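You operate a simulated robot arm through the tools that you are given. There is no shell and no other tool. Be economical: measure what you need, move in short steps, check, and stop when the job is done.

Carry out the task below with a simulated robot arm. There is one attempt and no reset: what you move stays moved.

JOB
Tip one scoop of powder into the main well, start a quick wash.
Fine: put the orange scoop back; shut the powder box and the drawer.

The check looks at the end state, three seconds after you hand in, the way a careful person would. Anything else that was tipped, shoved, dropped, spilled or broken makes it a failure.

ROBOT AND FRAMES
A 6-joint arm with a two-finger parallel gripper, fixed in place. Base frame: the origin is at the foot of the arm, x ahead of it, y to its left, z up. Readings come in mm, degrees, newtons and seconds.
With the tool pointing down near the work surface it reaches from about 100 to 740 mm from the base axis. Its first joint turns from -166.0 to 166.0 degrees. Payload 3.91 kg.
The TCP is the grasp point between the finger pads, 30 mm short of the fingertips. In the tool frame z runs along the fingers and y along their closing line. The gripper opens to 110 mm. The fingers are 20 mm wide and 10 mm thick; the gripper's body (48 by 112 mm) begins 55 mm behind the TCP.
Orientation is told as [roll, pitch, yaw] about the base's x, y, z axes, in that order, counted from this pose: with the fingers straight down and closing along the base's y, the tool's x points along the base's -x, its y along +y and its z along -z.

CONTROLS
- The arm moves only by the tool apply_moves. Its arguments are lists of equal length, an entry for each row: "jaw": the gripper command, from -1 (shut) to 1 (fully open), values between in proportion; "linear": the shift along the tool's x, y, z in mm, a list of three; "rot": the turn, a rotation vector about the tool's x, y, z in degrees, a list of three. In form: {"jaw": [jaw, ...], "linear": [[dx, dy, dz], ...], "rot": [[rx, ry, rz], ...]}. A call has 1 to 8 rows; each row shifts and turns the commanded pose from where the row before left it, along the tool's axes as they then stand. Rows are played at 5 a second. More than 50 mm and 8.6 degrees between two rows, or a gripper value outside its range, and nothing of the call is played. A pose out of reach is approached as far as the arm can. The call stops where the force on the tool passes 90 N (or 10 N more than at its start, if that is more) or the arm is blocked; 0.2 s more then pass. The fingers move at their own pace (about 45 mm/s each) and stop on an object; they squeeze with about 35 N. The grip force told is the motor's: it shows also when the fingers shut on nothing. Time passes only in rows, and 0.2 s behind the last, so rows that do not move let the fingers close. It gives the time, the measured TCP pose, the force on the tool (base axes), the opening and the grip force at its end, in the units of the frame above (readings bear some noise), and new pictures: "views" is both (left out), scene, wrist or none.
- Cameras (640 x 400 px; columns grow to the right, rows downward): "scene" is fixed at [221.1, -651.6, 1727.2]; the picture's right is [0.82, -0.57, 0.00], its down [-0.35, -0.50, -0.80] and it looks along [0.45, 0.65, -0.61] (base axes); focal length 354 px, centre (320, 200). "wrist" rides on the gripper at [-36, 0, -57] in the tool frame; the picture's right is [0.00, -1.00, 0.00], its down [0.97, 0.00, -0.24] and it looks along [0.24, 0.00, 0.97] (tool axes); focal length 218 px, centre (320, 200).
- lift_body(by): slides the trunk up (or, below 0, down) by that many mm; the arm rides with it, the base frame stays. It gives what a move gives, with no picture.
- probe_pixels(camera, pixels): there is no depth. For up to 12 entries [column, row, z] of the newest picture of that camera ("zoom" is the newest enlarged one), the place [x, y] in the base frame at which the ray of that pixel passes the height z, good to about 2 mm. The clock stands still meanwhile.
- inspect(camera, box): a new picture of the part [left, top, right, bottom] of that camera's present view, enlarged. The clock stands still meanwhile.
- close_job(): hands the job in; it is judged then, once.

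Go step by step. Measure first, check grasps and placings, and put right what went wrong. The budget is 80 turns and 150 pictures, counting those below and the enlarged ones. Unless the task says otherwise, let go and move clear before handing in, and close with one line.

The tools are called after ">>>" by a JSON object that holds its "api" and its "payload". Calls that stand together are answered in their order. apply_moves: Moves the arm, as the interface text tells. Its arguments: {"type":"object","properties":{"jaw":{"type":"array"},"linear":{"type":"array"},"rot":{"type":"array"},"views":{"type":"string","enum":["both","scene","wrist","none"]}},"required":["jaw","linear","rot"]} The other tools are called the same way: lift_body (by) slides the trunk up or down; probe_pixels (camera, pixels) gives the place at which the rays of pixels pass given heights; inspect (camera, box) takes an enlarged picture of a part of a camera's view; close_job () hands the job in.

At the start:

```text
time_s: 0.0
tcp_pos: [453.7, 125.6, 1322.1]
orientation: [0.1, 0.1, -0.1]
wrist_force: [0.9, -0.3, 0.1]
finger_gap: 110.2
grip_force: 0.1
trunk travel left (down, up): [-550.0, 60.0]
```

scene: 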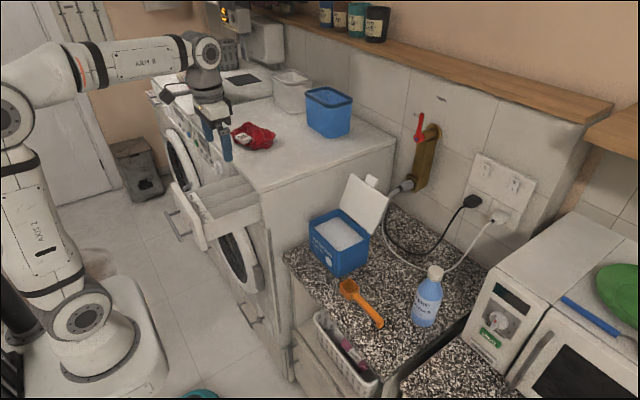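
wrist: 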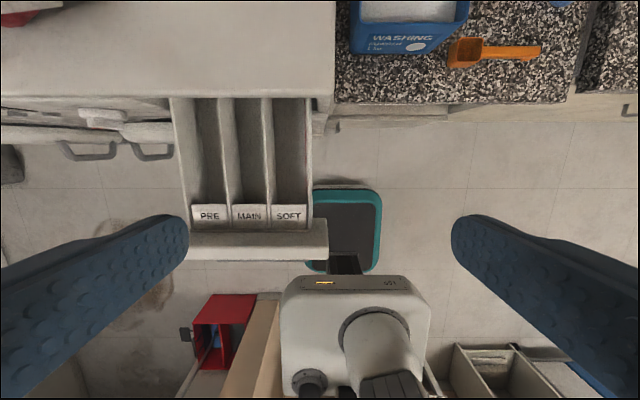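

The scene shows an open detergent drawer (about px 215,200), a powder box (340,240), an orange scoop (360,300) and a washer front below the drawer. I'll enlarge these parts first.

>>> {"api": "inspect", "payload": {"camera": "scene", "box": [280, 160, 480, 340]}}

>>> {"api": "inspect", "payload": {"camera": "scene", "box": [140, 70, 300, 330]}}

>>> {"api": "inspect", "payload": {"camera": "wrist", "box": [150, 0, 590, 275]}}

```text
2.22 times, centred on (380, 250) of scene
```

zoom: 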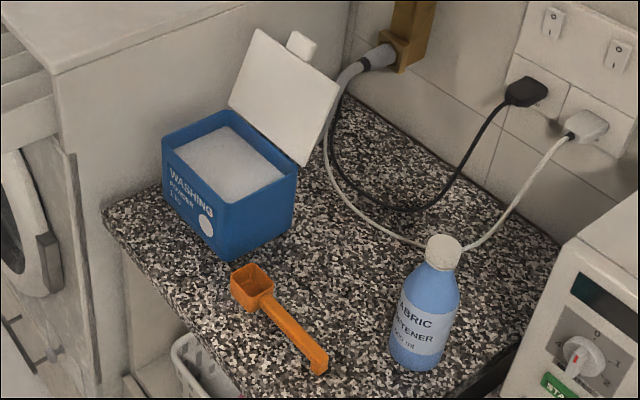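

```text
1.54 times, centred on (220, 200) of scene
```

zoom: 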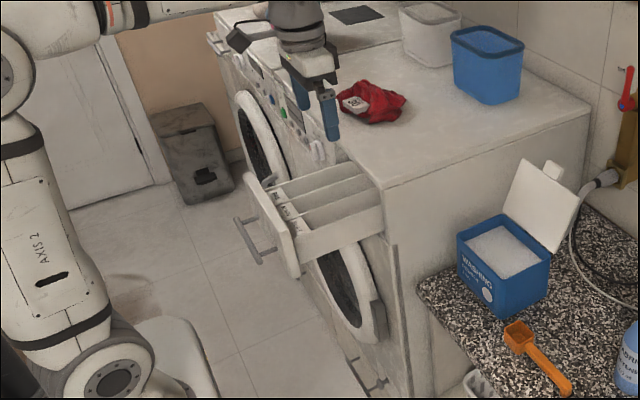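

```text
1.45 times, centred on (370, 138) of wrist
```

zoom: 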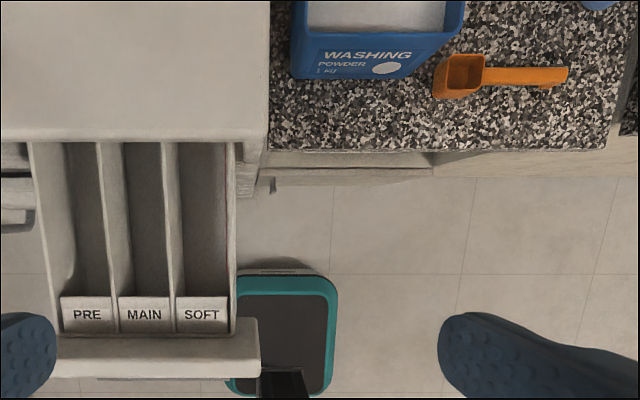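

The drawer has three wells, with MAIN in the middle. The panel on the front is partly hidden by the gripper, so I'll enlarge the panel, tap and sockets, and probe some key points.

>>> {"api": "inspect", "payload": {"camera": "scene", "box": [145, 70, 245, 180]}}

>>> {"api": "inspect", "payload": {"camera": "scene", "box": [380, 90, 560, 270]}}

>>> {"api": "probe_pixels", "payload": {"camera": "wrist", "pixels": [[335, 97, 960], [335, 97, 900], [465, 65, 510], [465, 65, 700], [540, 50, 510], [540, 50, 700], [250, 215, 850], [250, 215, 900]]}}

>>> {"api": "probe_pixels", "payload": {"camera": "scene", "pixels": [[263, 190, 960], [263, 190, 900], [350, 290, 510], [350, 290, 700], [380, 326, 510], [380, 326, 700], [205, 237, 850], [205, 237, 900]]}}

```text
3.64 times, centred on (195, 125) of scene
```

zoom: 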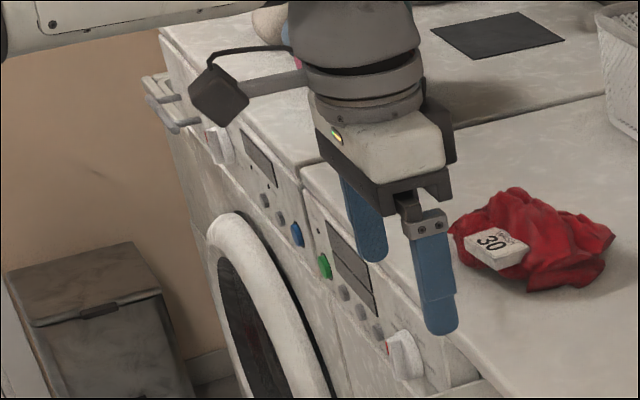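

```text
2.22 times, centred on (470, 180) of scene
```

zoom: 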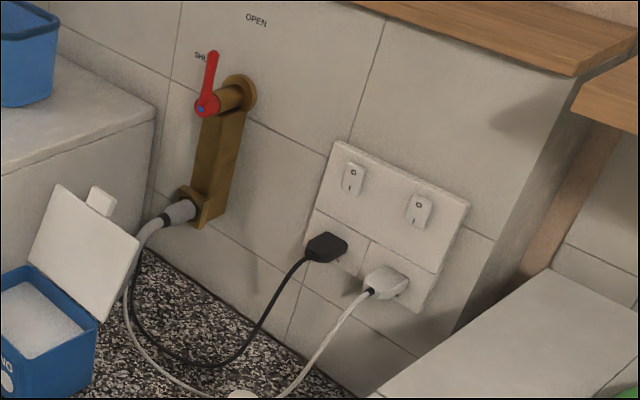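

```text
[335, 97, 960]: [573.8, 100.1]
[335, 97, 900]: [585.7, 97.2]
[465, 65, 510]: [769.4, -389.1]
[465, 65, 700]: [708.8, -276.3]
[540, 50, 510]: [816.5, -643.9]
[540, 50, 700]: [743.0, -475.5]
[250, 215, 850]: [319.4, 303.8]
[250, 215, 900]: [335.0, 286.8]
```

```text
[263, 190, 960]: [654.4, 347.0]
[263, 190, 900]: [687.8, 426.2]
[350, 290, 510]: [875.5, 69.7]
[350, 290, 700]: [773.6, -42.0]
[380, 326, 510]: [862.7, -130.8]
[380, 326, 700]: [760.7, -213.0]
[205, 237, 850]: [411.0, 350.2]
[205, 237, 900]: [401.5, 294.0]
```

The tap carries SHUT and OPEN marks, with the red lever near SHUT, and there are rocker switches on the wall. I'll enlarge all of these more.

>>> {"api": "inspect", "payload": {"camera": "scene", "box": [400, 85, 480, 135]}}

>>> {"api": "inspect", "payload": {"camera": "scene", "box": [460, 145, 540, 235]}}

>>> {"api": "inspect", "payload": {"camera": "scene", "box": [200, 85, 240, 185]}}

```text
8.00 times, centred on (440, 110) of scene
```

zoom: 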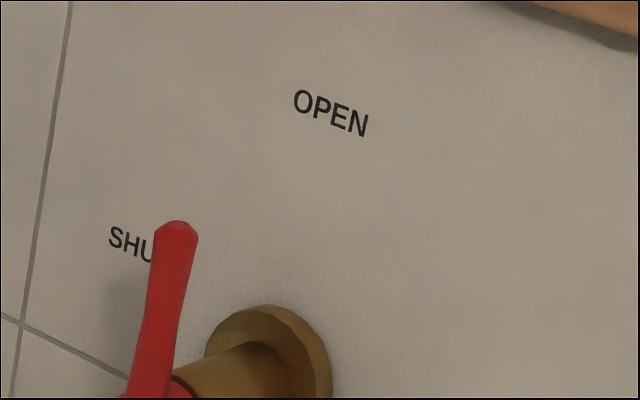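

```text
4.44 times, centred on (500, 190) of scene
```

zoom: 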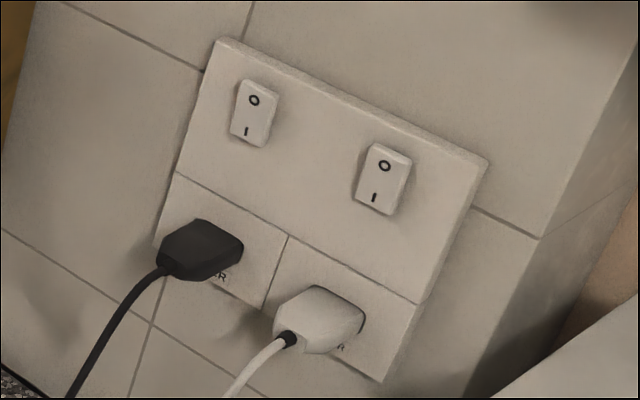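

```text
4.00 times, centred on (220, 135) of scene
```

zoom: 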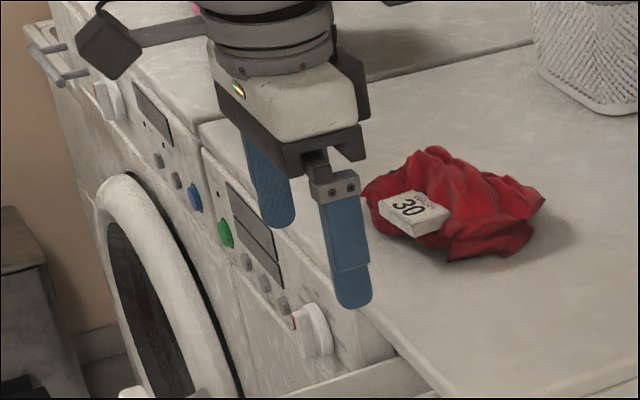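

The tap lever stands upright under OPEN, so it is probably open. I'll back off from the machine and tilt the wrist camera toward the panel to read it.

>>> {"api": "apply_moves", "payload": {"jaw": [1, 1, 1, 1, 1, 1, 1, 1], "linear": [[50, 0, 0], [50, 0, 0], [50, 0, 0], [0, 35, 0], [0, 35, 0], [0, 35, 0], [0, 35, 0], [0, 0, 0]], "rot": [[0, 0, 0], [0, 0, 0], [0, 0, 0], [0, -8, 0], [0, -8, 0], [0, -8, 0], [0, -8, 0], [0, -8, 0]], "views": "none"}}

>>> {"api": "apply_moves", "payload": {"jaw": [1, 1, 1, 1], "linear": [[0, 0, 0], [0, 0, 0], [0, 0, 0], [0, 0, 0]], "rot": [[0, -8, 0], [0, -8, 0], [0, -8, 0], [0, 0, 0]]}}

```text
time_s: 1.8
tcp_pos: [303.7, 265.7, 1324.7]
orientation: [0.2, -40.0, -0.1]
wrist_force: [0.5, -0.3, -0.6]
finger_gap: 110.0
grip_force: 0.0
trunk travel left (down, up): [-550.0, 60.0]
```

```text
time_s: 2.8
tcp_pos: [304.2, 265.8, 1323.3]
orientation: [0.1, -64.2, -0.1]
wrist_force: [0.1, -0.3, 0.1]
finger_gap: 110.3
grip_force: 0.1
trunk travel left (down, up): [-550.0, 60.0]
```

scene: 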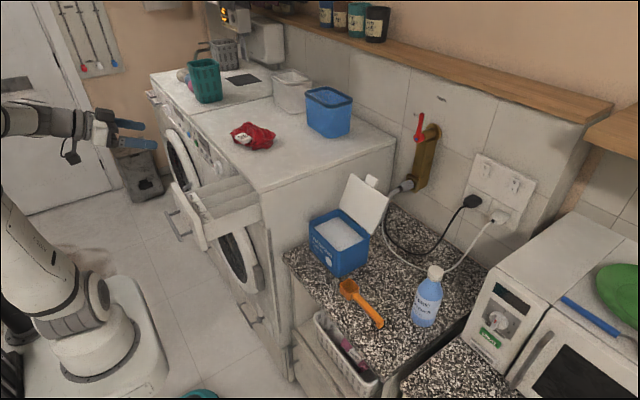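
wrist: 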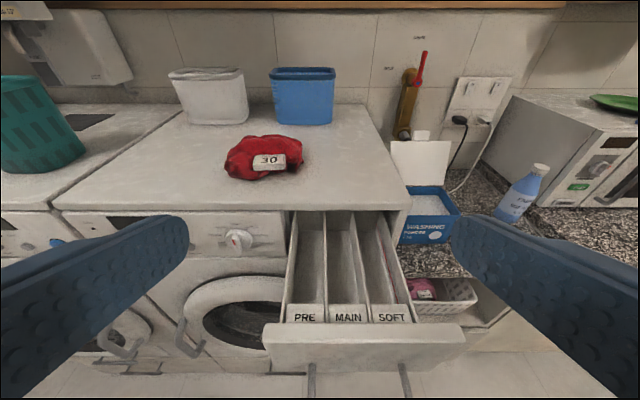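

The panel is partly visible behind the left finger, with the dial at (238,240). I'll slide left and down a little, then enlarge.

>>> {"api": "inspect", "payload": {"camera": "wrist", "box": [370, 20, 520, 150]}}

>>> {"api": "apply_moves", "payload": {"jaw": [1, 1, 1, 1], "linear": [[0, 45, 0], [30, 45, 0], [30, 45, 0], [30, 0, 0]], "rot": [[0, 0, 0], [0, 0, 0], [0, -6, 0], [0, 0, 0]], "views": "wrist"}}

```text
3.08 times, centred on (445, 85) of wrist
```

zoom: 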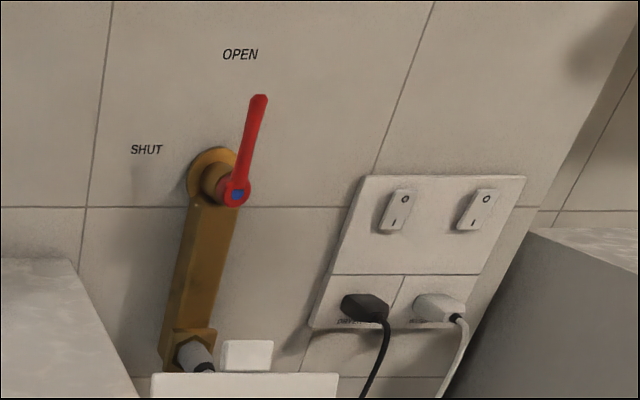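

```text
refused: row 2 steps farther than a row can; nothing moved
```

The tap lever is upright at OPEN. I'll repeat the slide with smaller steps.

>>> {"api": "apply_moves", "payload": {"jaw": [1, 1, 1, 1, 1], "linear": [[0, 45, 0], [20, 40, 0], [20, 40, 0], [30, 0, 0], [0, 0, 0]], "rot": [[0, 0, 0], [0, 0, 0], [0, -6, 0], [0, 0, 0], [0, 0, 0]], "views": "wrist"}}

>>> {"api": "inspect", "payload": {"camera": "wrist", "box": [170, 150, 470, 338]}}

```text
time_s: 4.0
tcp_pos: [275.6, 389.7, 1255.8]
orientation: [0.1, -70.0, 0.0]
wrist_force: [-0.3, -0.3, -0.2]
finger_gap: 109.7
grip_force: 0.1
trunk travel left (down, up): [-550.0, 60.0]
```

wrist: 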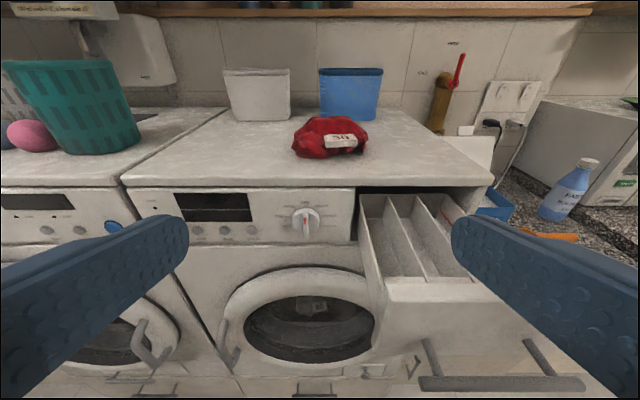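

```text
2.13 times, centred on (320, 244) of wrist
```

zoom: 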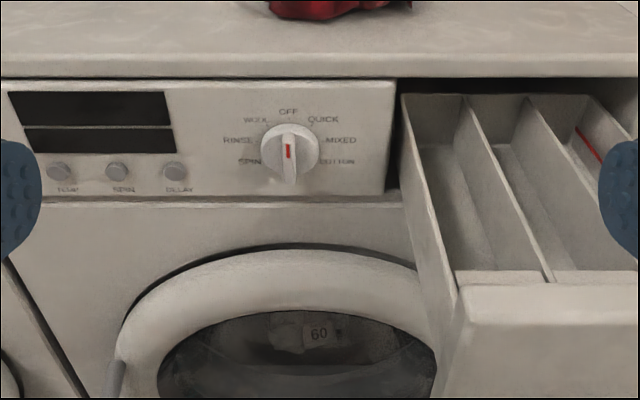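

The dial points at OFF with QUICK one notch clockwise, and the display is dark. I'll look closer at the dial, and move left to see the start button and the door seal.

>>> {"api": "apply_moves", "payload": {"jaw": [1, 1, 1, 1, 1], "linear": [[0, 45, 0], [0, 45, 0], [10, 30, 0], [20, 0, 0], [0, 0, 0]], "rot": [[0, 0, 0], [0, 0, 0], [0, -6, 0], [0, -6, 0], [0, 0, 0]], "views": "wrist"}}

>>> {"api": "inspect", "payload": {"camera": "wrist", "box": [230, 150, 470, 300]}}

>>> {"api": "inspect", "payload": {"camera": "wrist", "box": [180, 200, 440, 400]}}

```text
time_s: 5.2
tcp_pos: [267.3, 510.9, 1228.7]
orientation: [0.0, -82.1, 0.1]
wrist_force: [0.3, 0.1, -0.5]
finger_gap: 109.8
grip_force: 0.0
trunk travel left (down, up): [-550.0, 60.0]
```

wrist: 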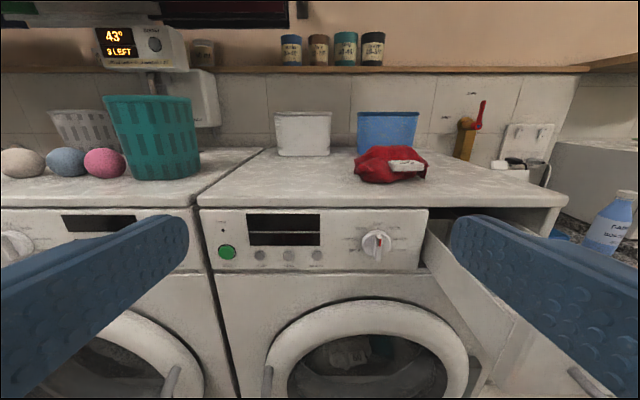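

```text
2.67 times, centred on (350, 225) of wrist
```

zoom: 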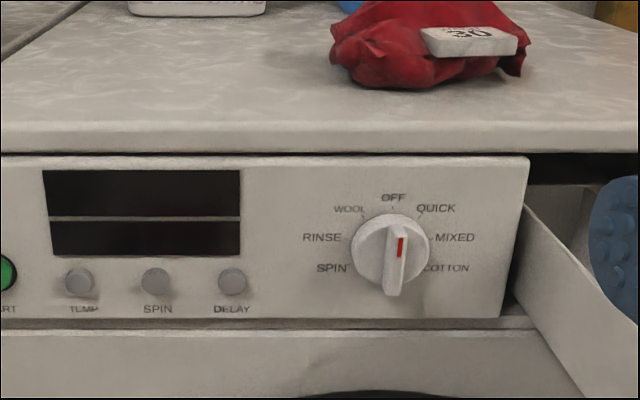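

```text
2.00 times, centred on (310, 300) of wrist
```

zoom: 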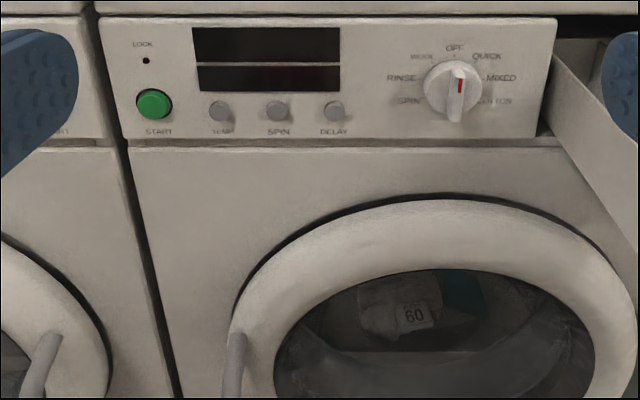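

Panel layout is now clear: green START at (228,252), dial at (376,243). I'll measure these from both cameras.

>>> {"api": "inspect", "payload": {"camera": "scene", "box": [160, 110, 280, 260]}}

>>> {"api": "probe_pixels", "payload": {"camera": "wrist", "pixels": [[376, 243, 1050], [376, 243, 1100], [228, 252, 1050], [228, 252, 1100], [428, 209, 1100], [428, 209, 1150], [200, 209, 1100], [200, 209, 1150], [561, 198, 1140], [561, 198, 1160]]}}

```text
2.67 times, centred on (220, 185) of scene
```

zoom: 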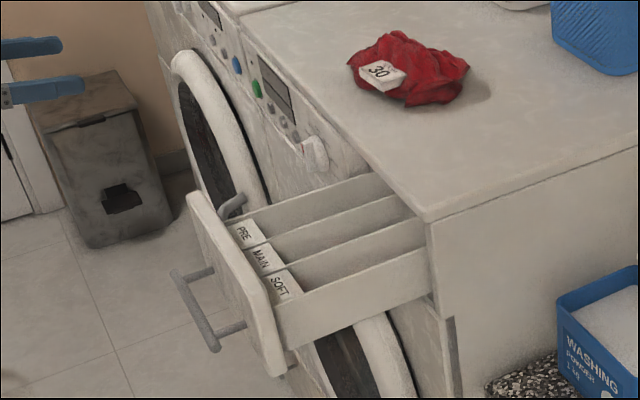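

```text
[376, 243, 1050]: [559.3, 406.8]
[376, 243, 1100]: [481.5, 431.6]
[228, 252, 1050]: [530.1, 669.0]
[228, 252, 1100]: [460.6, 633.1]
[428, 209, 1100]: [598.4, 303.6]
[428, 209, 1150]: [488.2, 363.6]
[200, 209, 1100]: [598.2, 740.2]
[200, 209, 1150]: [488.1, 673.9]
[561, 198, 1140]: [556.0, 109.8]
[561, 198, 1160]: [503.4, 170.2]
```

Now matching points in the enlarged scene picture: the top corner (427,218), START (257,88), the dial, and the drawer and handle points.

>>> {"api": "probe_pixels", "payload": {"camera": "zoom", "pixels": [[427, 218, 1120], [427, 218, 1160], [257, 88, 1040], [257, 88, 1080], [316, 152, 1040], [316, 152, 1080], [428, 220, 1140], [296, 292, 1050], [236, 226, 1050], [176, 272, 1000], [216, 349, 1000]]}}

```text
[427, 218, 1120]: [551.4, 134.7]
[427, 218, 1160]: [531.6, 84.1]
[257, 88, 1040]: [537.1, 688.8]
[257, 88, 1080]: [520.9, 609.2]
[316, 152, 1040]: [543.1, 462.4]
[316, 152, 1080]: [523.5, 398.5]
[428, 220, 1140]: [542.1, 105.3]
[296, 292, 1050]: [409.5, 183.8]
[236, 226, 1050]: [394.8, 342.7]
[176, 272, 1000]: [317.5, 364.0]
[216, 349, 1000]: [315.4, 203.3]
```

Triangulation gives START at about (532,669,1050), the dial at (528,416,1069) and the washer top at z≈1142. Next I'll turn the tool down again and fly over the counter to survey the scoop and box.

>>> {"api": "apply_moves", "payload": {"jaw": [1, 1, 1, 1, 1, 1, 1, 1], "linear": [[0, -40, 0], [0, -40, 0], [0, -40, 0], [0, -40, 0], [0, -40, 0], [0, -40, 0], [0, -40, 0], [0, -40, 0]], "rot": [[0, 8.5, 0], [0, 8.5, 0], [0, 8.5, 0], [0, 8.5, 0], [0, 8.5, 0], [0, 8.5, 0], [0, 8.5, 0], [0, 8.5, 0]], "views": "none"}}

>>> {"api": "apply_moves", "payload": {"jaw": [1, 1, 1, 1, 1, 1, 1, 1], "linear": [[0, -45, 0], [0, -45, 0], [0, -45, 0], [0, -45, 0], [-45, -20, 0], [-48, 0, 0], [-48, 0, 0], [-48, 0, 0]], "rot": [[0, 7, 0], [0, 7, 0], [0, 0, 0], [0, 0, 0], [0, 0, 0], [0, 0, 0], [0, 0, 0], [0, 0, 0]]}}

```text
time_s: 7.0
tcp_pos: [266.8, 191.2, 1228.6]
orientation: [0.1, -14.0, -0.1]
wrist_force: [-0.3, -0.2, -0.2]
finger_gap: 109.9
grip_force: 0.0
trunk travel left (down, up): [-550.0, 60.0]
```

```text
time_s: 8.8
tcp_pos: [456.9, -4.8, 1231.7]
orientation: [0.0, 0.0, 0.1]
wrist_force: [1.0, 0.2, -0.1]
finger_gap: 110.1
grip_force: 0.1
trunk travel left (down, up): [-550.0, 60.0]
```

scene: 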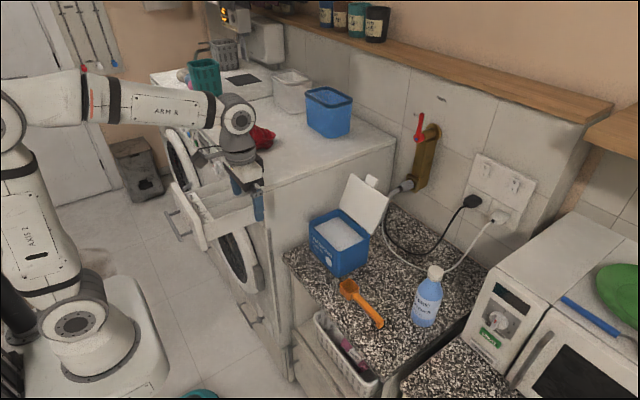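
wrist: 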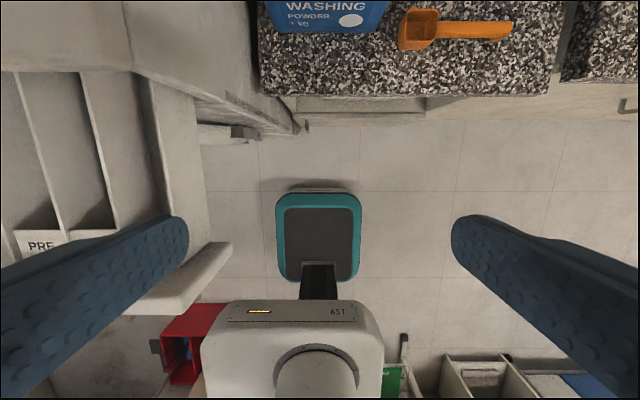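

The scoop lies at wrist (455,27). I'll move over the counter with a 14° tilt so the camera looks straight down.

>>> {"api": "apply_moves", "payload": {"jaw": [1, 1, 1, 1], "linear": [[-40, -30, 0], [-40, -30, 0], [-35, -30, 0], [0, 0, 0]], "rot": [[0, 0, 0], [0, 0, 0], [0, -7, 0], [0, -7, 0]], "views": "wrist"}}

>>> {"api": "inspect", "payload": {"camera": "wrist", "box": [200, 0, 500, 240]}}

```text
time_s: 9.8
tcp_pos: [569.5, -97.6, 1230.8]
orientation: [0.0, -14.1, 0.1]
wrist_force: [0.4, 0.5, 0.9]
finger_gap: 110.0
grip_force: 0.1
trunk travel left (down, up): [-550.0, 60.0]
```

wrist: 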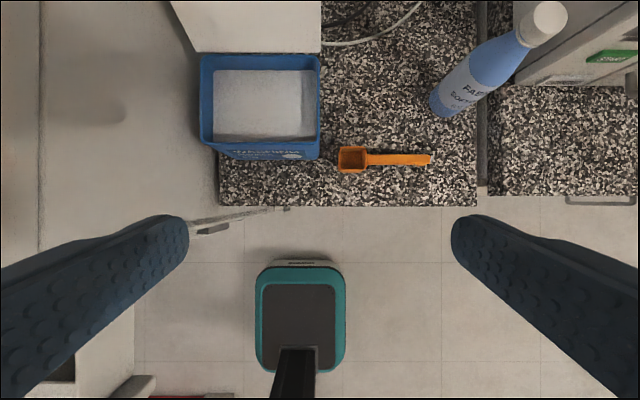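

```text
1.67 times, centred on (350, 120) of wrist
```

zoom: 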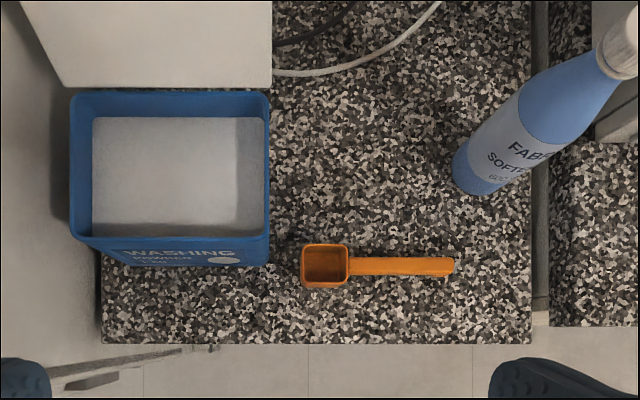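

Clear overhead view: box rim spans (200–320, 55–158) and the scoop bowl is at (352,160) with its handle end at (431,159). I'll probe matching points in both cameras to get heights.

>>> {"api": "probe_pixels", "payload": {"camera": "wrist", "pixels": [[431, 159, 860], [431, 159, 900], [338, 147, 900], [366, 147, 900], [338, 173, 900], [366, 173, 900], [319, 158, 1000], [319, 158, 960], [319, 55, 1000], [201, 55, 1000], [476, 206, 860], [476, 206, 900]]}}

>>> {"api": "inspect", "payload": {"camera": "scene", "box": [290, 165, 450, 345]}}

```text
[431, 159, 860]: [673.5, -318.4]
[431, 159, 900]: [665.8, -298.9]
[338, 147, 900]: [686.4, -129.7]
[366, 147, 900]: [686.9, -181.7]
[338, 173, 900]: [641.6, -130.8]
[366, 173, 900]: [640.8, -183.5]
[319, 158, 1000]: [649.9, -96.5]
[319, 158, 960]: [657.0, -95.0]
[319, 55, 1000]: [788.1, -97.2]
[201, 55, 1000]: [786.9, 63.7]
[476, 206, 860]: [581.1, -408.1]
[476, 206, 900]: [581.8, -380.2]
```

```text
2.22 times, centred on (370, 255) of scene
```

zoom: 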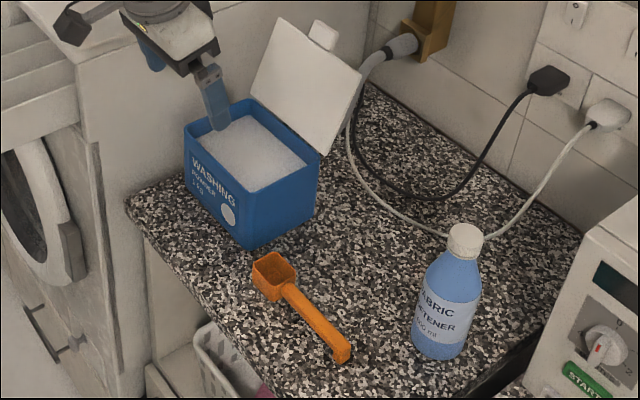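

>>> {"api": "probe_pixels", "payload": {"camera": "zoom", "pixels": [[352, 348, 860], [352, 348, 900], [254, 264, 880], [254, 264, 920], [248, 250, 860], [248, 250, 900], [250, 195, 960], [250, 195, 1000], [318, 157, 1000], [185, 128, 1000], [137, 201, 860], [137, 201, 900]]}}

>>> {"api": "probe_pixels", "payload": {"camera": "wrist", "pixels": [[319, 160, 860], [319, 160, 900], [217, 206, 860], [217, 206, 900], [201, 146, 1000], [312, 139, 960], [215, 139, 960], [215, 70, 960], [312, 70, 960]]}}

```text
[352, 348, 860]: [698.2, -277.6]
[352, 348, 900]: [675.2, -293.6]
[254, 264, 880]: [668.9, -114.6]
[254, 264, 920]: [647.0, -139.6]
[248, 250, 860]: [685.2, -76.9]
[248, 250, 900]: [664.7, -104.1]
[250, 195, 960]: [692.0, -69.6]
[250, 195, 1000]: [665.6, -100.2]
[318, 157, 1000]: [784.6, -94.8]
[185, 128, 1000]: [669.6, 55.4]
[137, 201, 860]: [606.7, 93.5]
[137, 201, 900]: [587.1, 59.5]
```

```text
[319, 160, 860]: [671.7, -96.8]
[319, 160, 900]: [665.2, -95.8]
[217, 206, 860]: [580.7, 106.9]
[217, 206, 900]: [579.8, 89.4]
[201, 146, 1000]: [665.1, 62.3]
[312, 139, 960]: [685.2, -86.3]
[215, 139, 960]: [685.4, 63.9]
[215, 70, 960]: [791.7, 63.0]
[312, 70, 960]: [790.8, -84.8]
```

Box rim is at z≈1000 (x 667–787, y −97…63), the counter is at z≈890, and the scoop handle end is near (667,−299,905). I'll take a low side view of scoop and lid before grasping.

>>> {"api": "apply_moves", "payload": {"jaw": [1, 1, 1, 1, 1, 1, 1, 1], "linear": [[40, -20, 0], [40, -20, 0], [40, -20, 0], [0, -20, 40], [10, -20, 45], [30, -20, 35], [35, -10, 30], [45, 0, 10]], "rot": [[0, 0, 0], [0, -8, 0], [0, -8, 0], [0, -8, 0], [0, -8, 0], [0, -8, 0], [0, -8, 0], [0, -8, 0]], "views": "both"}}

```text
refused: row 5 steps farther than a row can; nothing moved
```

One row was slightly too long, so I'll shorten it.

>>> {"api": "apply_moves", "payload": {"jaw": [1, 1, 1, 1, 1, 1, 1, 1], "linear": [[40, -20, 0], [40, -20, 0], [40, -20, 0], [0, -20, 40], [10, -20, 40], [30, -15, 30], [35, -10, 30], [45, 0, 10]], "rot": [[0, 0, 0], [0, -8, 0], [0, -8, 0], [0, -8, 0], [0, -8, 0], [0, -8, 0], [0, -8, 0], [0, -8, 0]], "views": "both"}}

```text
time_s: 11.6
tcp_pos: [496.6, -236.0, 1009.1]
orientation: [2.0, -69.7, -1.8]
wrist_force: [0.4, 0.4, 0.8]
finger_gap: 110.0
grip_force: 0.1
out of reach, approached as far as the arm can: row 8
trunk travel left (down, up): [-550.0, 60.0]
```

scene: 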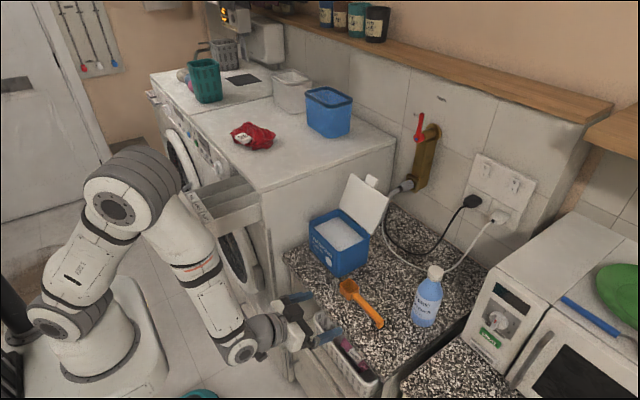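
wrist: 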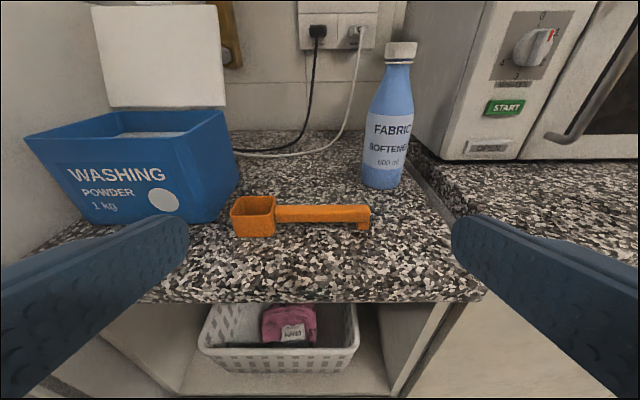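

The scoop's handle runs level at rim height with a small foot at the end, clear of the counter. I'll enlarge.

>>> {"api": "inspect", "payload": {"camera": "wrist", "box": [210, 170, 390, 270]}}

>>> {"api": "inspect", "payload": {"camera": "wrist", "box": [10, 0, 250, 150]}}

>>> {"api": "inspect", "payload": {"camera": "wrist", "box": [280, 0, 400, 70]}}

>>> {"api": "probe_pixels", "payload": {"camera": "wrist", "pixels": [[235, 238, 890], [275, 236, 890], [232, 200, 920], [276, 198, 920], [370, 205, 920], [357, 228, 890], [370, 230, 890], [93, 5, 1100], [97, 105, 1000], [225, 105, 1000]]}}

```text
3.56 times, centred on (300, 220) of wrist
```

zoom: 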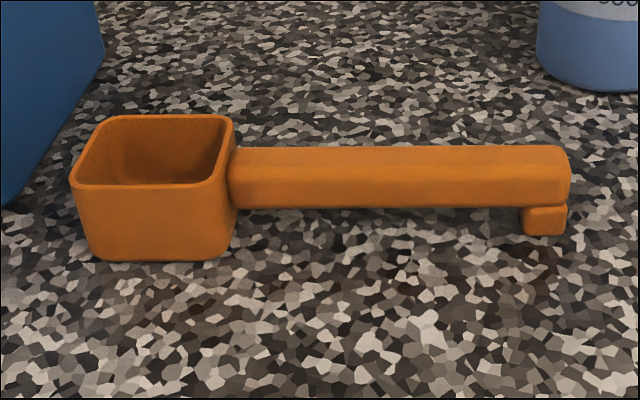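

```text
2.67 times, centred on (130, 75) of wrist
```

zoom: 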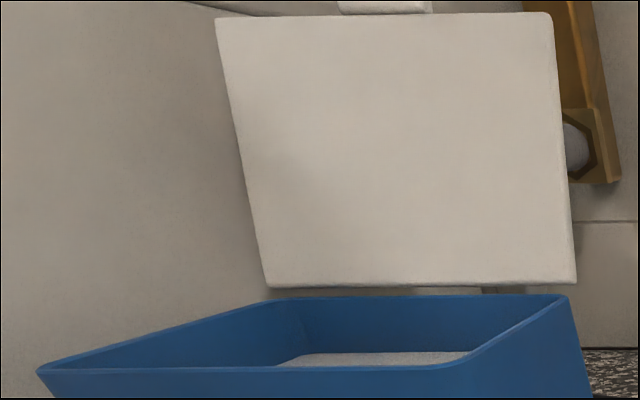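

```text
5.33 times, centred on (340, 35) of wrist
```

zoom: 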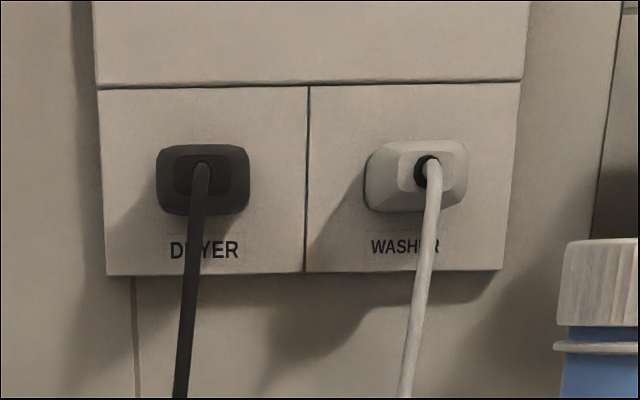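

```text
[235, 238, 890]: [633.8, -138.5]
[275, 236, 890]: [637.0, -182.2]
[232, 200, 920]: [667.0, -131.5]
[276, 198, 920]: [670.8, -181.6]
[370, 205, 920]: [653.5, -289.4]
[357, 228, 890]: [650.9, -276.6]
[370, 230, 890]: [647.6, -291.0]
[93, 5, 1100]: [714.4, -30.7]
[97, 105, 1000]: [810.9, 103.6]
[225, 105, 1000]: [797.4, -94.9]
```

Washer is the white plug under the right-hand switch; the scoop bowl is ~50 mm wide, 30 mm tall, handle x≈662, y −182…−290. I'll bring the tool up to vertical and yaw it so the fingers straddle the handle.

>>> {"api": "apply_moves", "payload": {"jaw": [1, 1, 1, 1, 1, 1, 1, 1], "linear": [[-35, 0, -10], [-35, 0, -10], [-30, 0, -15], [-25, 0, -20], [-15, 0, -25], [-5, 0, -30], [0, 0, -30], [0, 0, -20]], "rot": [[0, 8.5, 0], [0, 8.5, 0], [0, 8.5, 0], [0, 8.5, 0], [0, 8.5, 0], [0, 8.5, 0], [0, 8.5, 0], [0, 8.5, 0]], "views": "none"}}

>>> {"api": "apply_moves", "payload": {"jaw": [0, 0, 0, 0, 0, 0, 0, 0], "linear": [[0, 0, 0], [0, 0, 0], [0, 0, 0], [0, 0, 0], [0, 0, 0], [0, 0, 0], [0, 0, 0], [0, 0, 0]], "rot": [[0, 0, 8.5], [0, 0, 8.5], [0, 0, 8.5], [0, 0, 8.5], [0, 0, 8.5], [0, 0, 8.5], [0, 0, 8.5], [0, 0, 8.5]], "views": "none"}}

```text
time_s: 13.4
tcp_pos: [492.7, -240.1, 1252.4]
orientation: [0.1, -1.8, -0.1]
wrist_force: [-0.5, 1.4, -0.3]
finger_gap: 109.9
grip_force: 0.0
trunk travel left (down, up): [-550.0, 60.0]
```

```text
time_s: 15.2
tcp_pos: [492.2, -238.3, 1253.1]
orientation: [1.8, -0.7, -68.1]
wrist_force: [-0.4, -0.5, 0.3]
finger_gap: 55.0
grip_force: 0.0
trunk travel left (down, up): [-550.0, 60.0]
```

Yaw is most of the way. I'll finish it, move above the handle, and lower the trunk 200 mm for better reach.

>>> {"api": "apply_moves", "payload": {"jaw": [0, 0, 0, 0, 0, 0, 0, 0], "linear": [[0, 0, 0], [0, 0, 0], [0, 0, 0], [-5, 42, 0], [-6, 42, 0], [-6, 42, 0], [-6, 42, 0], [0, 0, 0]], "rot": [[0, 0, 7.3], [0, 0, 7.3], [0, 0, 7.3], [0, 0, 0], [0, 0, 0], [0, 0, 0], [0, 0, 0], [0, 0, 0]], "views": "none"}}

>>> {"api": "lift_body", "payload": {"by": -200}}

>>> {"api": "apply_moves", "payload": {"jaw": [0], "linear": [[0, 0, 0]], "rot": [[0, 0, 0]]}}

```text
time_s: 17.0
tcp_pos: [659.2, -259.5, 1261.0]
orientation: [2.1, 0.1, -89.9]
wrist_force: [-0.1, -0.6, -0.5]
finger_gap: 55.0
grip_force: 0.2
trunk travel left (down, up): [-550.0, 60.0]
```

```text
time_s: 19.2
tcp_pos: [659.1, -260.8, 1059.9]
orientation: [2.0, 0.0, -89.8]
wrist_force: [0.4, 0.4, -0.2]
finger_gap: 55.0
grip_force: 0.0
trunk travel left (down, up): [-350.0, 260.0]
```

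```text
time_s: 19.6
tcp_pos: [660.8, -259.8, 1059.9]
orientation: [2.0, -0.1, -89.9]
wrist_force: [-1.4, -0.4, -0.1]
finger_gap: 55.0
grip_force: 0.0
trunk travel left (down, up): [-350.0, 260.0]
```

scene: 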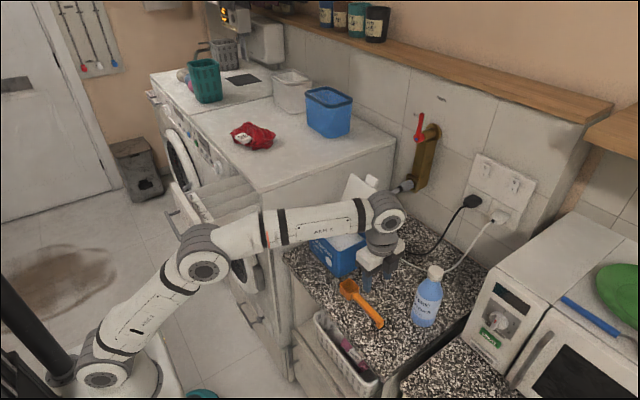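
wrist: 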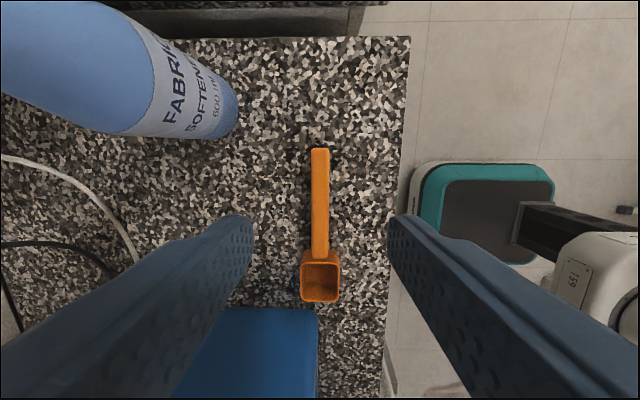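

The handle is centred at column 320 between the fingers, and the bottle is clear on the left. I'll straighten the 2° roll and go down to z≈935.

>>> {"api": "apply_moves", "payload": {"jaw": [0, 0, 0, 0], "linear": [[0, 0, 40], [0, 0, 40], [0, 0, 40], [0, 0, 0]], "rot": [[0, -2, 0], [0, 0, 0], [0, 0, 0], [0, 0, 0]], "views": "both"}}

>>> {"api": "inspect", "payload": {"camera": "scene", "box": [310, 200, 450, 340]}}

```text
time_s: 20.6
tcp_pos: [662.7, -261.6, 938.7]
orientation: [2.1, -2.0, -89.8]
wrist_force: [0.1, 0.3, 0.4]
finger_gap: 54.8
grip_force: 0.1
trunk travel left (down, up): [-350.0, 260.0]
```

scene: 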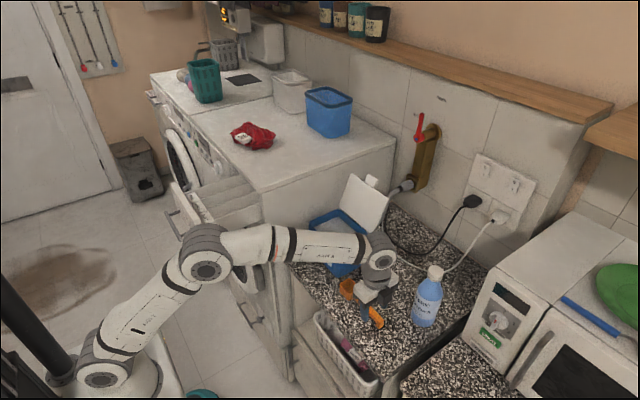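
wrist: 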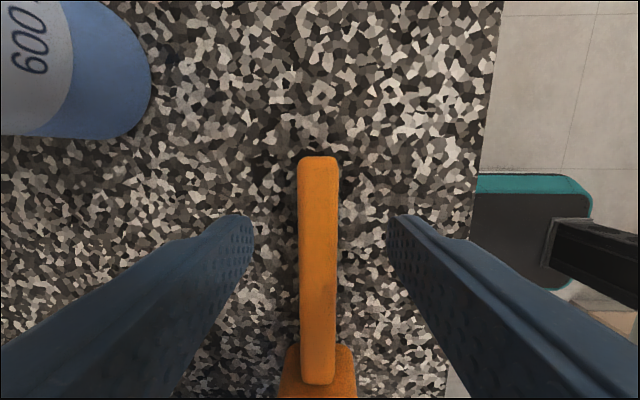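

```text
2.86 times, centred on (380, 270) of scene
```

zoom: 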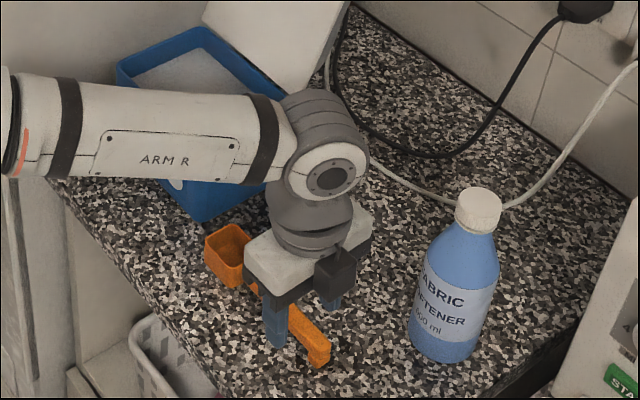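

The handle sits between the fingers. I'll correct the tilt, go down 12 mm and close.

>>> {"api": "apply_moves", "payload": {"jaw": [0, 0, -1, -1, -1, -1], "linear": [[0, 0, 6], [0, 0, 6], [0, 0, 0], [0, 0, 0], [0, 0, 0], [0, 0, 0]], "rot": [[2.1, 2, 0], [0, 0, 0], [0, 0, 0], [0, 0, 0], [0, 0, 0], [0, 0, 0]], "views": "wrist"}}

```text
time_s: 22.0
tcp_pos: [662.0, -262.3, 928.2]
orientation: [-0.2, 0.0, -90.0]
wrist_force: [-0.1, -0.7, 0.1]
finger_gap: 17.0
grip_force: 34.8
trunk travel left (down, up): [-350.0, 260.0]
```

wrist: 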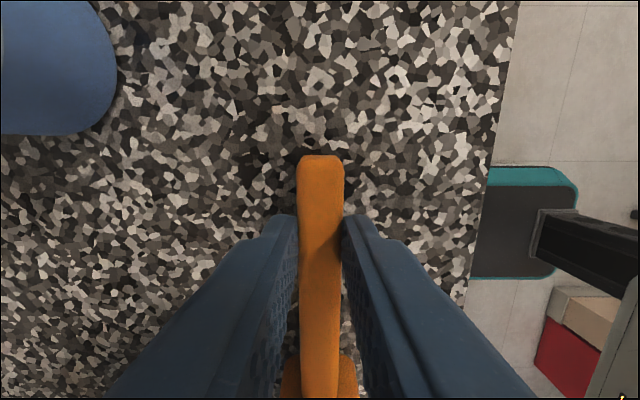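

Handle gripped (gap 17 mm) at TCP (662,−262,928); I'll return it there later. Lifting and moving toward the box.

>>> {"api": "apply_moves", "payload": {"jaw": [-1, -1, -1, -1, -1, -1, -1, -1], "linear": [[0, 0, -20], [0, 0, -45], [0, 0, -45], [0, 0, -45], [0, 0, -45], [30, 28, 0], [35, 28, 0], [40, 0, 0]], "rot": [[0, 0, 0], [0, 0, 0], [0, 0, 0], [0, 0, 0], [0, 0, 0], [0, 0, 0], [0, 0, 0], [0, 0, 0]], "views": "both"}}

```text
time_s: 23.8
tcp_pos: [700.4, -154.3, 1105.5]
orientation: [-0.2, 0.0, -89.8]
wrist_force: [0.6, -0.6, -0.8]
finger_gap: 16.6
grip_force: 35.2
out of reach, approached as far as the arm can: row 5, 6, 7
trunk travel left (down, up): [-350.0, 260.0]
```

scene: 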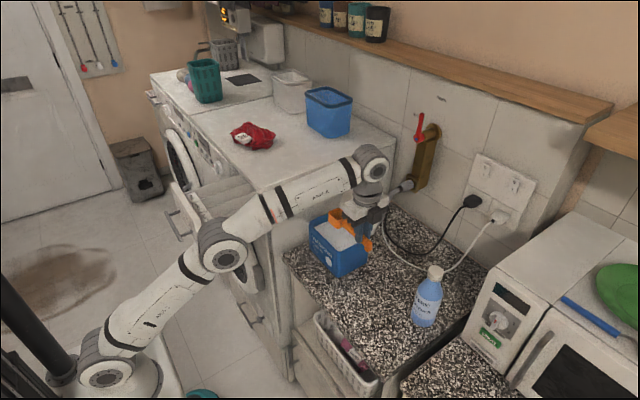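
wrist: 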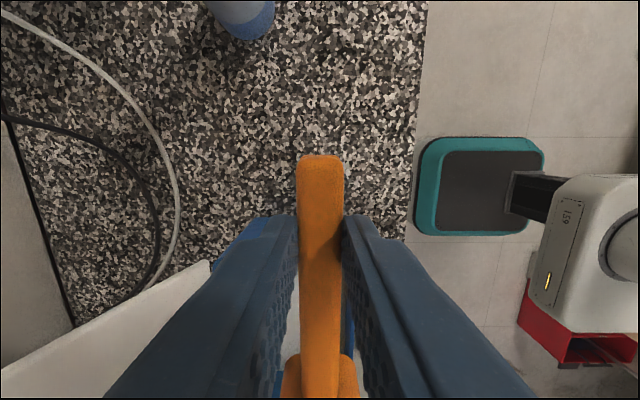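

The arm reached its radius limit at x≈700. I'll raise the trunk by 150 to bring the forearm more level, then correct the position.

>>> {"api": "lift_body", "payload": {"by": 150}}

>>> {"api": "apply_moves", "payload": {"jaw": [-1, -1, -1, -1], "linear": [[0, 10, 40], [0, 10, 40], [0, 0, 40], [0, 0, 0]], "rot": [[0, 0, 0], [0, 0, 0], [0, 0, 0], [0, 0, 0]], "views": "scene"}}

```text
time_s: 25.5
tcp_pos: [698.6, -153.5, 1256.1]
orientation: [-0.2, 0.0, -89.9]
wrist_force: [0.0, -0.5, -0.2]
finger_gap: 16.7
grip_force: 34.9
trunk travel left (down, up): [-500.0, 110.0]
```

```text
time_s: 26.5
tcp_pos: [716.9, -151.0, 1136.5]
orientation: [0.0, 0.0, -90.0]
wrist_force: [-0.5, 0.2, -1.0]
finger_gap: 16.9
grip_force: 35.0
trunk travel left (down, up): [-500.0, 110.0]
```

scene: 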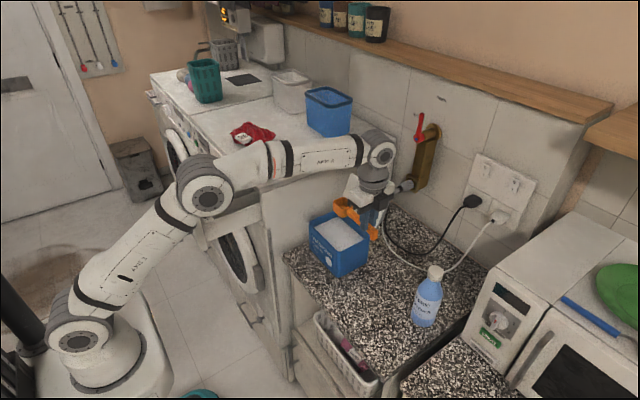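

Now x=717 is reached with the arm well clear. I'll shift over the box and tilt the bowl nose-down by 35°.

>>> {"api": "apply_moves", "payload": {"jaw": [-1, -1, -1, -1, -1, -1, -1, -1], "linear": [[40, 0, 0], [43, 0, 0], [0, 0, 0], [0, 0, 0], [0, 0, 0], [0, 0, 0], [0, 0, 0], [0, 0, 0]], "rot": [[0, 0, 0], [0, 0, 0], [0, -7, 0], [0, -7, 0], [0, -7, 0], [0, -7, 0], [0, -7, 0], [0, 0, 0]], "views": "both"}}

>>> {"api": "inspect", "payload": {"camera": "scene", "box": [290, 130, 450, 290]}}

```text
time_s: 28.3
tcp_pos: [719.5, -70.0, 1135.9]
orientation: [-0.3, -35.2, -89.8]
wrist_force: [0.1, -0.7, -0.5]
finger_gap: 16.7
grip_force: 35.3
trunk travel left (down, up): [-500.0, 110.0]
```

scene: 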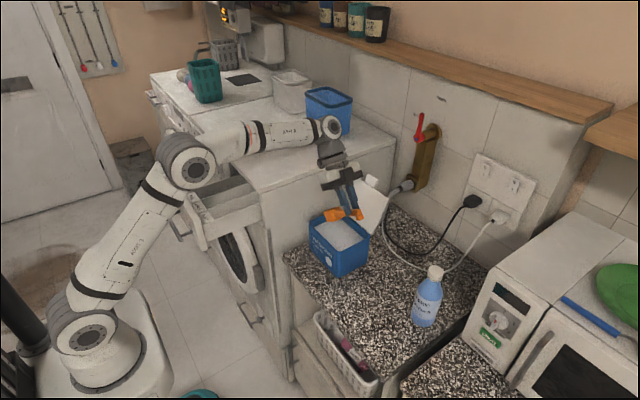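
wrist: 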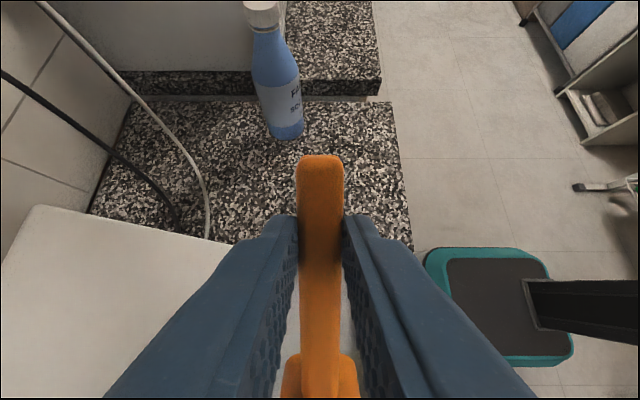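

```text
2.50 times, centred on (370, 210) of scene
```

zoom: 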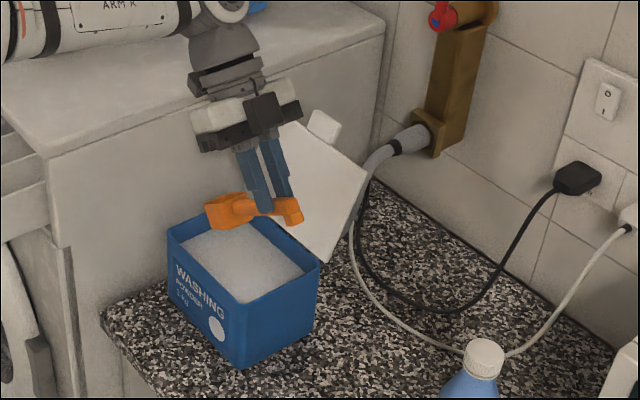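

Before lowering I need to know how far the forearm and wrist are above the washer top (z 1142), so I'll probe them at plausible heights.

>>> {"api": "probe_pixels", "payload": {"camera": "scene", "pixels": [[332, 128, 1300], [332, 128, 1340], [260, 150, 1250], [260, 150, 1300], [260, 150, 1350], [190, 170, 1250], [190, 170, 1300], [190, 170, 1350]]}}

>>> {"api": "inspect", "payload": {"camera": "scene", "box": [150, 90, 370, 230]}}

```text
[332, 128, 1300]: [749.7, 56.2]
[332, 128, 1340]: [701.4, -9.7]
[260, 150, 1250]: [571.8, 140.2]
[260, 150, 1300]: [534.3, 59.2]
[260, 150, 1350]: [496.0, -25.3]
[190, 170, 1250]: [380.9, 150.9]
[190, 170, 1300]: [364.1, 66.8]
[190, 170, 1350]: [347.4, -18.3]
```

```text
2.86 times, centred on (260, 160) of scene
```

zoom: 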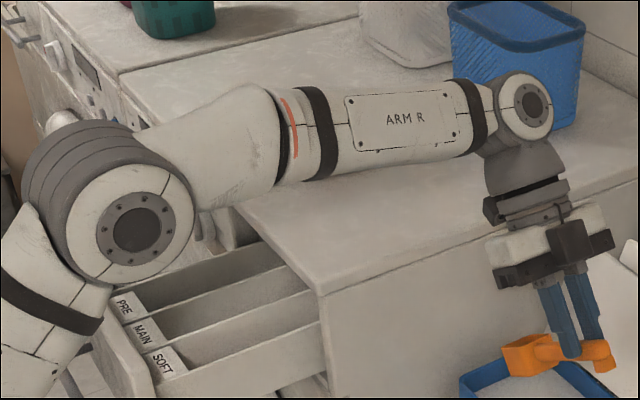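

The forearm lies around y 0–100, z≈1300, just beside the washer, so lowering 115 mm should clear it. I'll lower 60 mm and look.

>>> {"api": "apply_moves", "payload": {"jaw": [-1, -1, -1], "linear": [[17.2, 0, 24.6], [17.2, 0, 24.6], [0, 0, 0]], "rot": [[0, 0, 0], [0, 0, 0], [0, 0, 0]], "views": "none"}}

>>> {"api": "inspect", "payload": {"camera": "scene", "box": [290, 150, 430, 290]}}

```text
time_s: 29.1
tcp_pos: [720.6, -71.6, 1075.0]
orientation: [-0.1, -35.0, -89.8]
wrist_force: [-0.4, 0.2, -1.0]
finger_gap: 16.6
grip_force: 35.2
trunk travel left (down, up): [-500.0, 110.0]
```

```text
2.86 times, centred on (360, 220) of scene
```

zoom: 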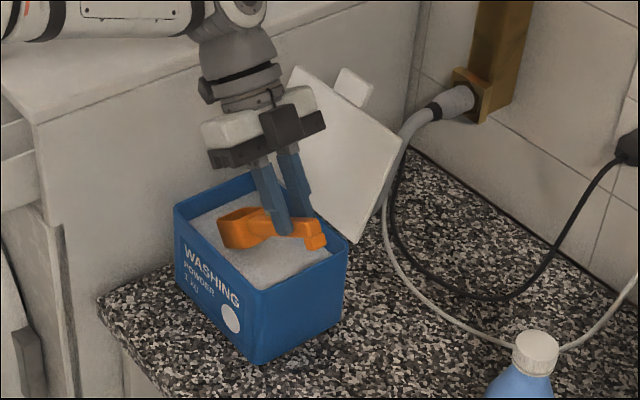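

The bowl nose is just above the powder. I'll lower into it in small steps.

>>> {"api": "apply_moves", "payload": {"jaw": [-1, -1, -1, -1], "linear": [[12, 0, 10], [8.6, 0, 12.3], [8.6, 0, 12.3], [0, 0, 0]], "rot": [[0, 0, 0], [0, 0, 0], [0, 0, 0], [0, 0, 0]], "views": "none"}}

>>> {"api": "inspect", "payload": {"camera": "scene", "box": [290, 150, 430, 290]}}

```text
time_s: 30.1
tcp_pos: [718.9, -65.9, 1030.1]
orientation: [-0.1, -35.0, -89.9]
wrist_force: [-0.1, 0.0, 0.1]
finger_gap: 16.6
grip_force: 34.8
trunk travel left (down, up): [-500.0, 110.0]
```

```text
2.86 times, centred on (360, 220) of scene
```

zoom: 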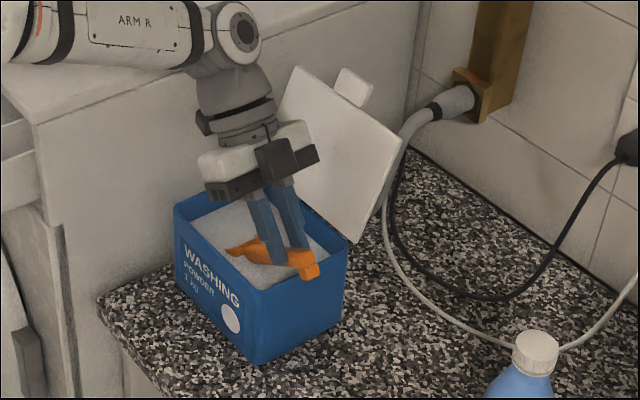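

The bowl is in the powder with no unusual force. I'll go 9 mm deeper, then level it while lifting.

>>> {"api": "apply_moves", "payload": {"jaw": [-1, -1, -1, -1, -1, -1, -1, -1], "linear": [[5.2, 0, 7.4], [0, 0, 0], [-1.7, 0, -2.5], [-2.5, 0, -4.3], [-8.5, 0, -18.1], [-12.8, 0, -16.5], [-15.4, 0, -16.2], [-14.2, 0, -17.3]], "rot": [[0, 0, 0], [0, 0, 0], [0, 5, 0], [0, 5, 0], [0, 4, 0], [0, 4, 0], [0, 4, 0], [0, 4, 0]], "views": "none"}}

>>> {"api": "inspect", "payload": {"camera": "scene", "box": [290, 150, 430, 290]}}

```text
time_s: 31.9
tcp_pos: [718.9, -93.1, 1108.8]
orientation: [-0.1, -8.9, -89.9]
wrist_force: [0.6, -0.3, -0.1]
finger_gap: 16.7
grip_force: 35.4
trunk travel left (down, up): [-500.0, 110.0]
```

```text
2.86 times, centred on (360, 220) of scene
```

zoom: 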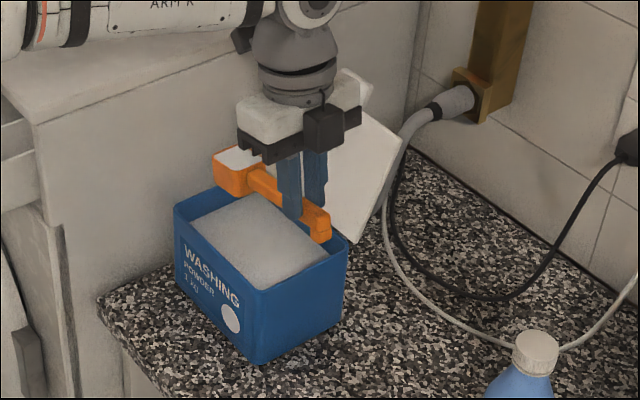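

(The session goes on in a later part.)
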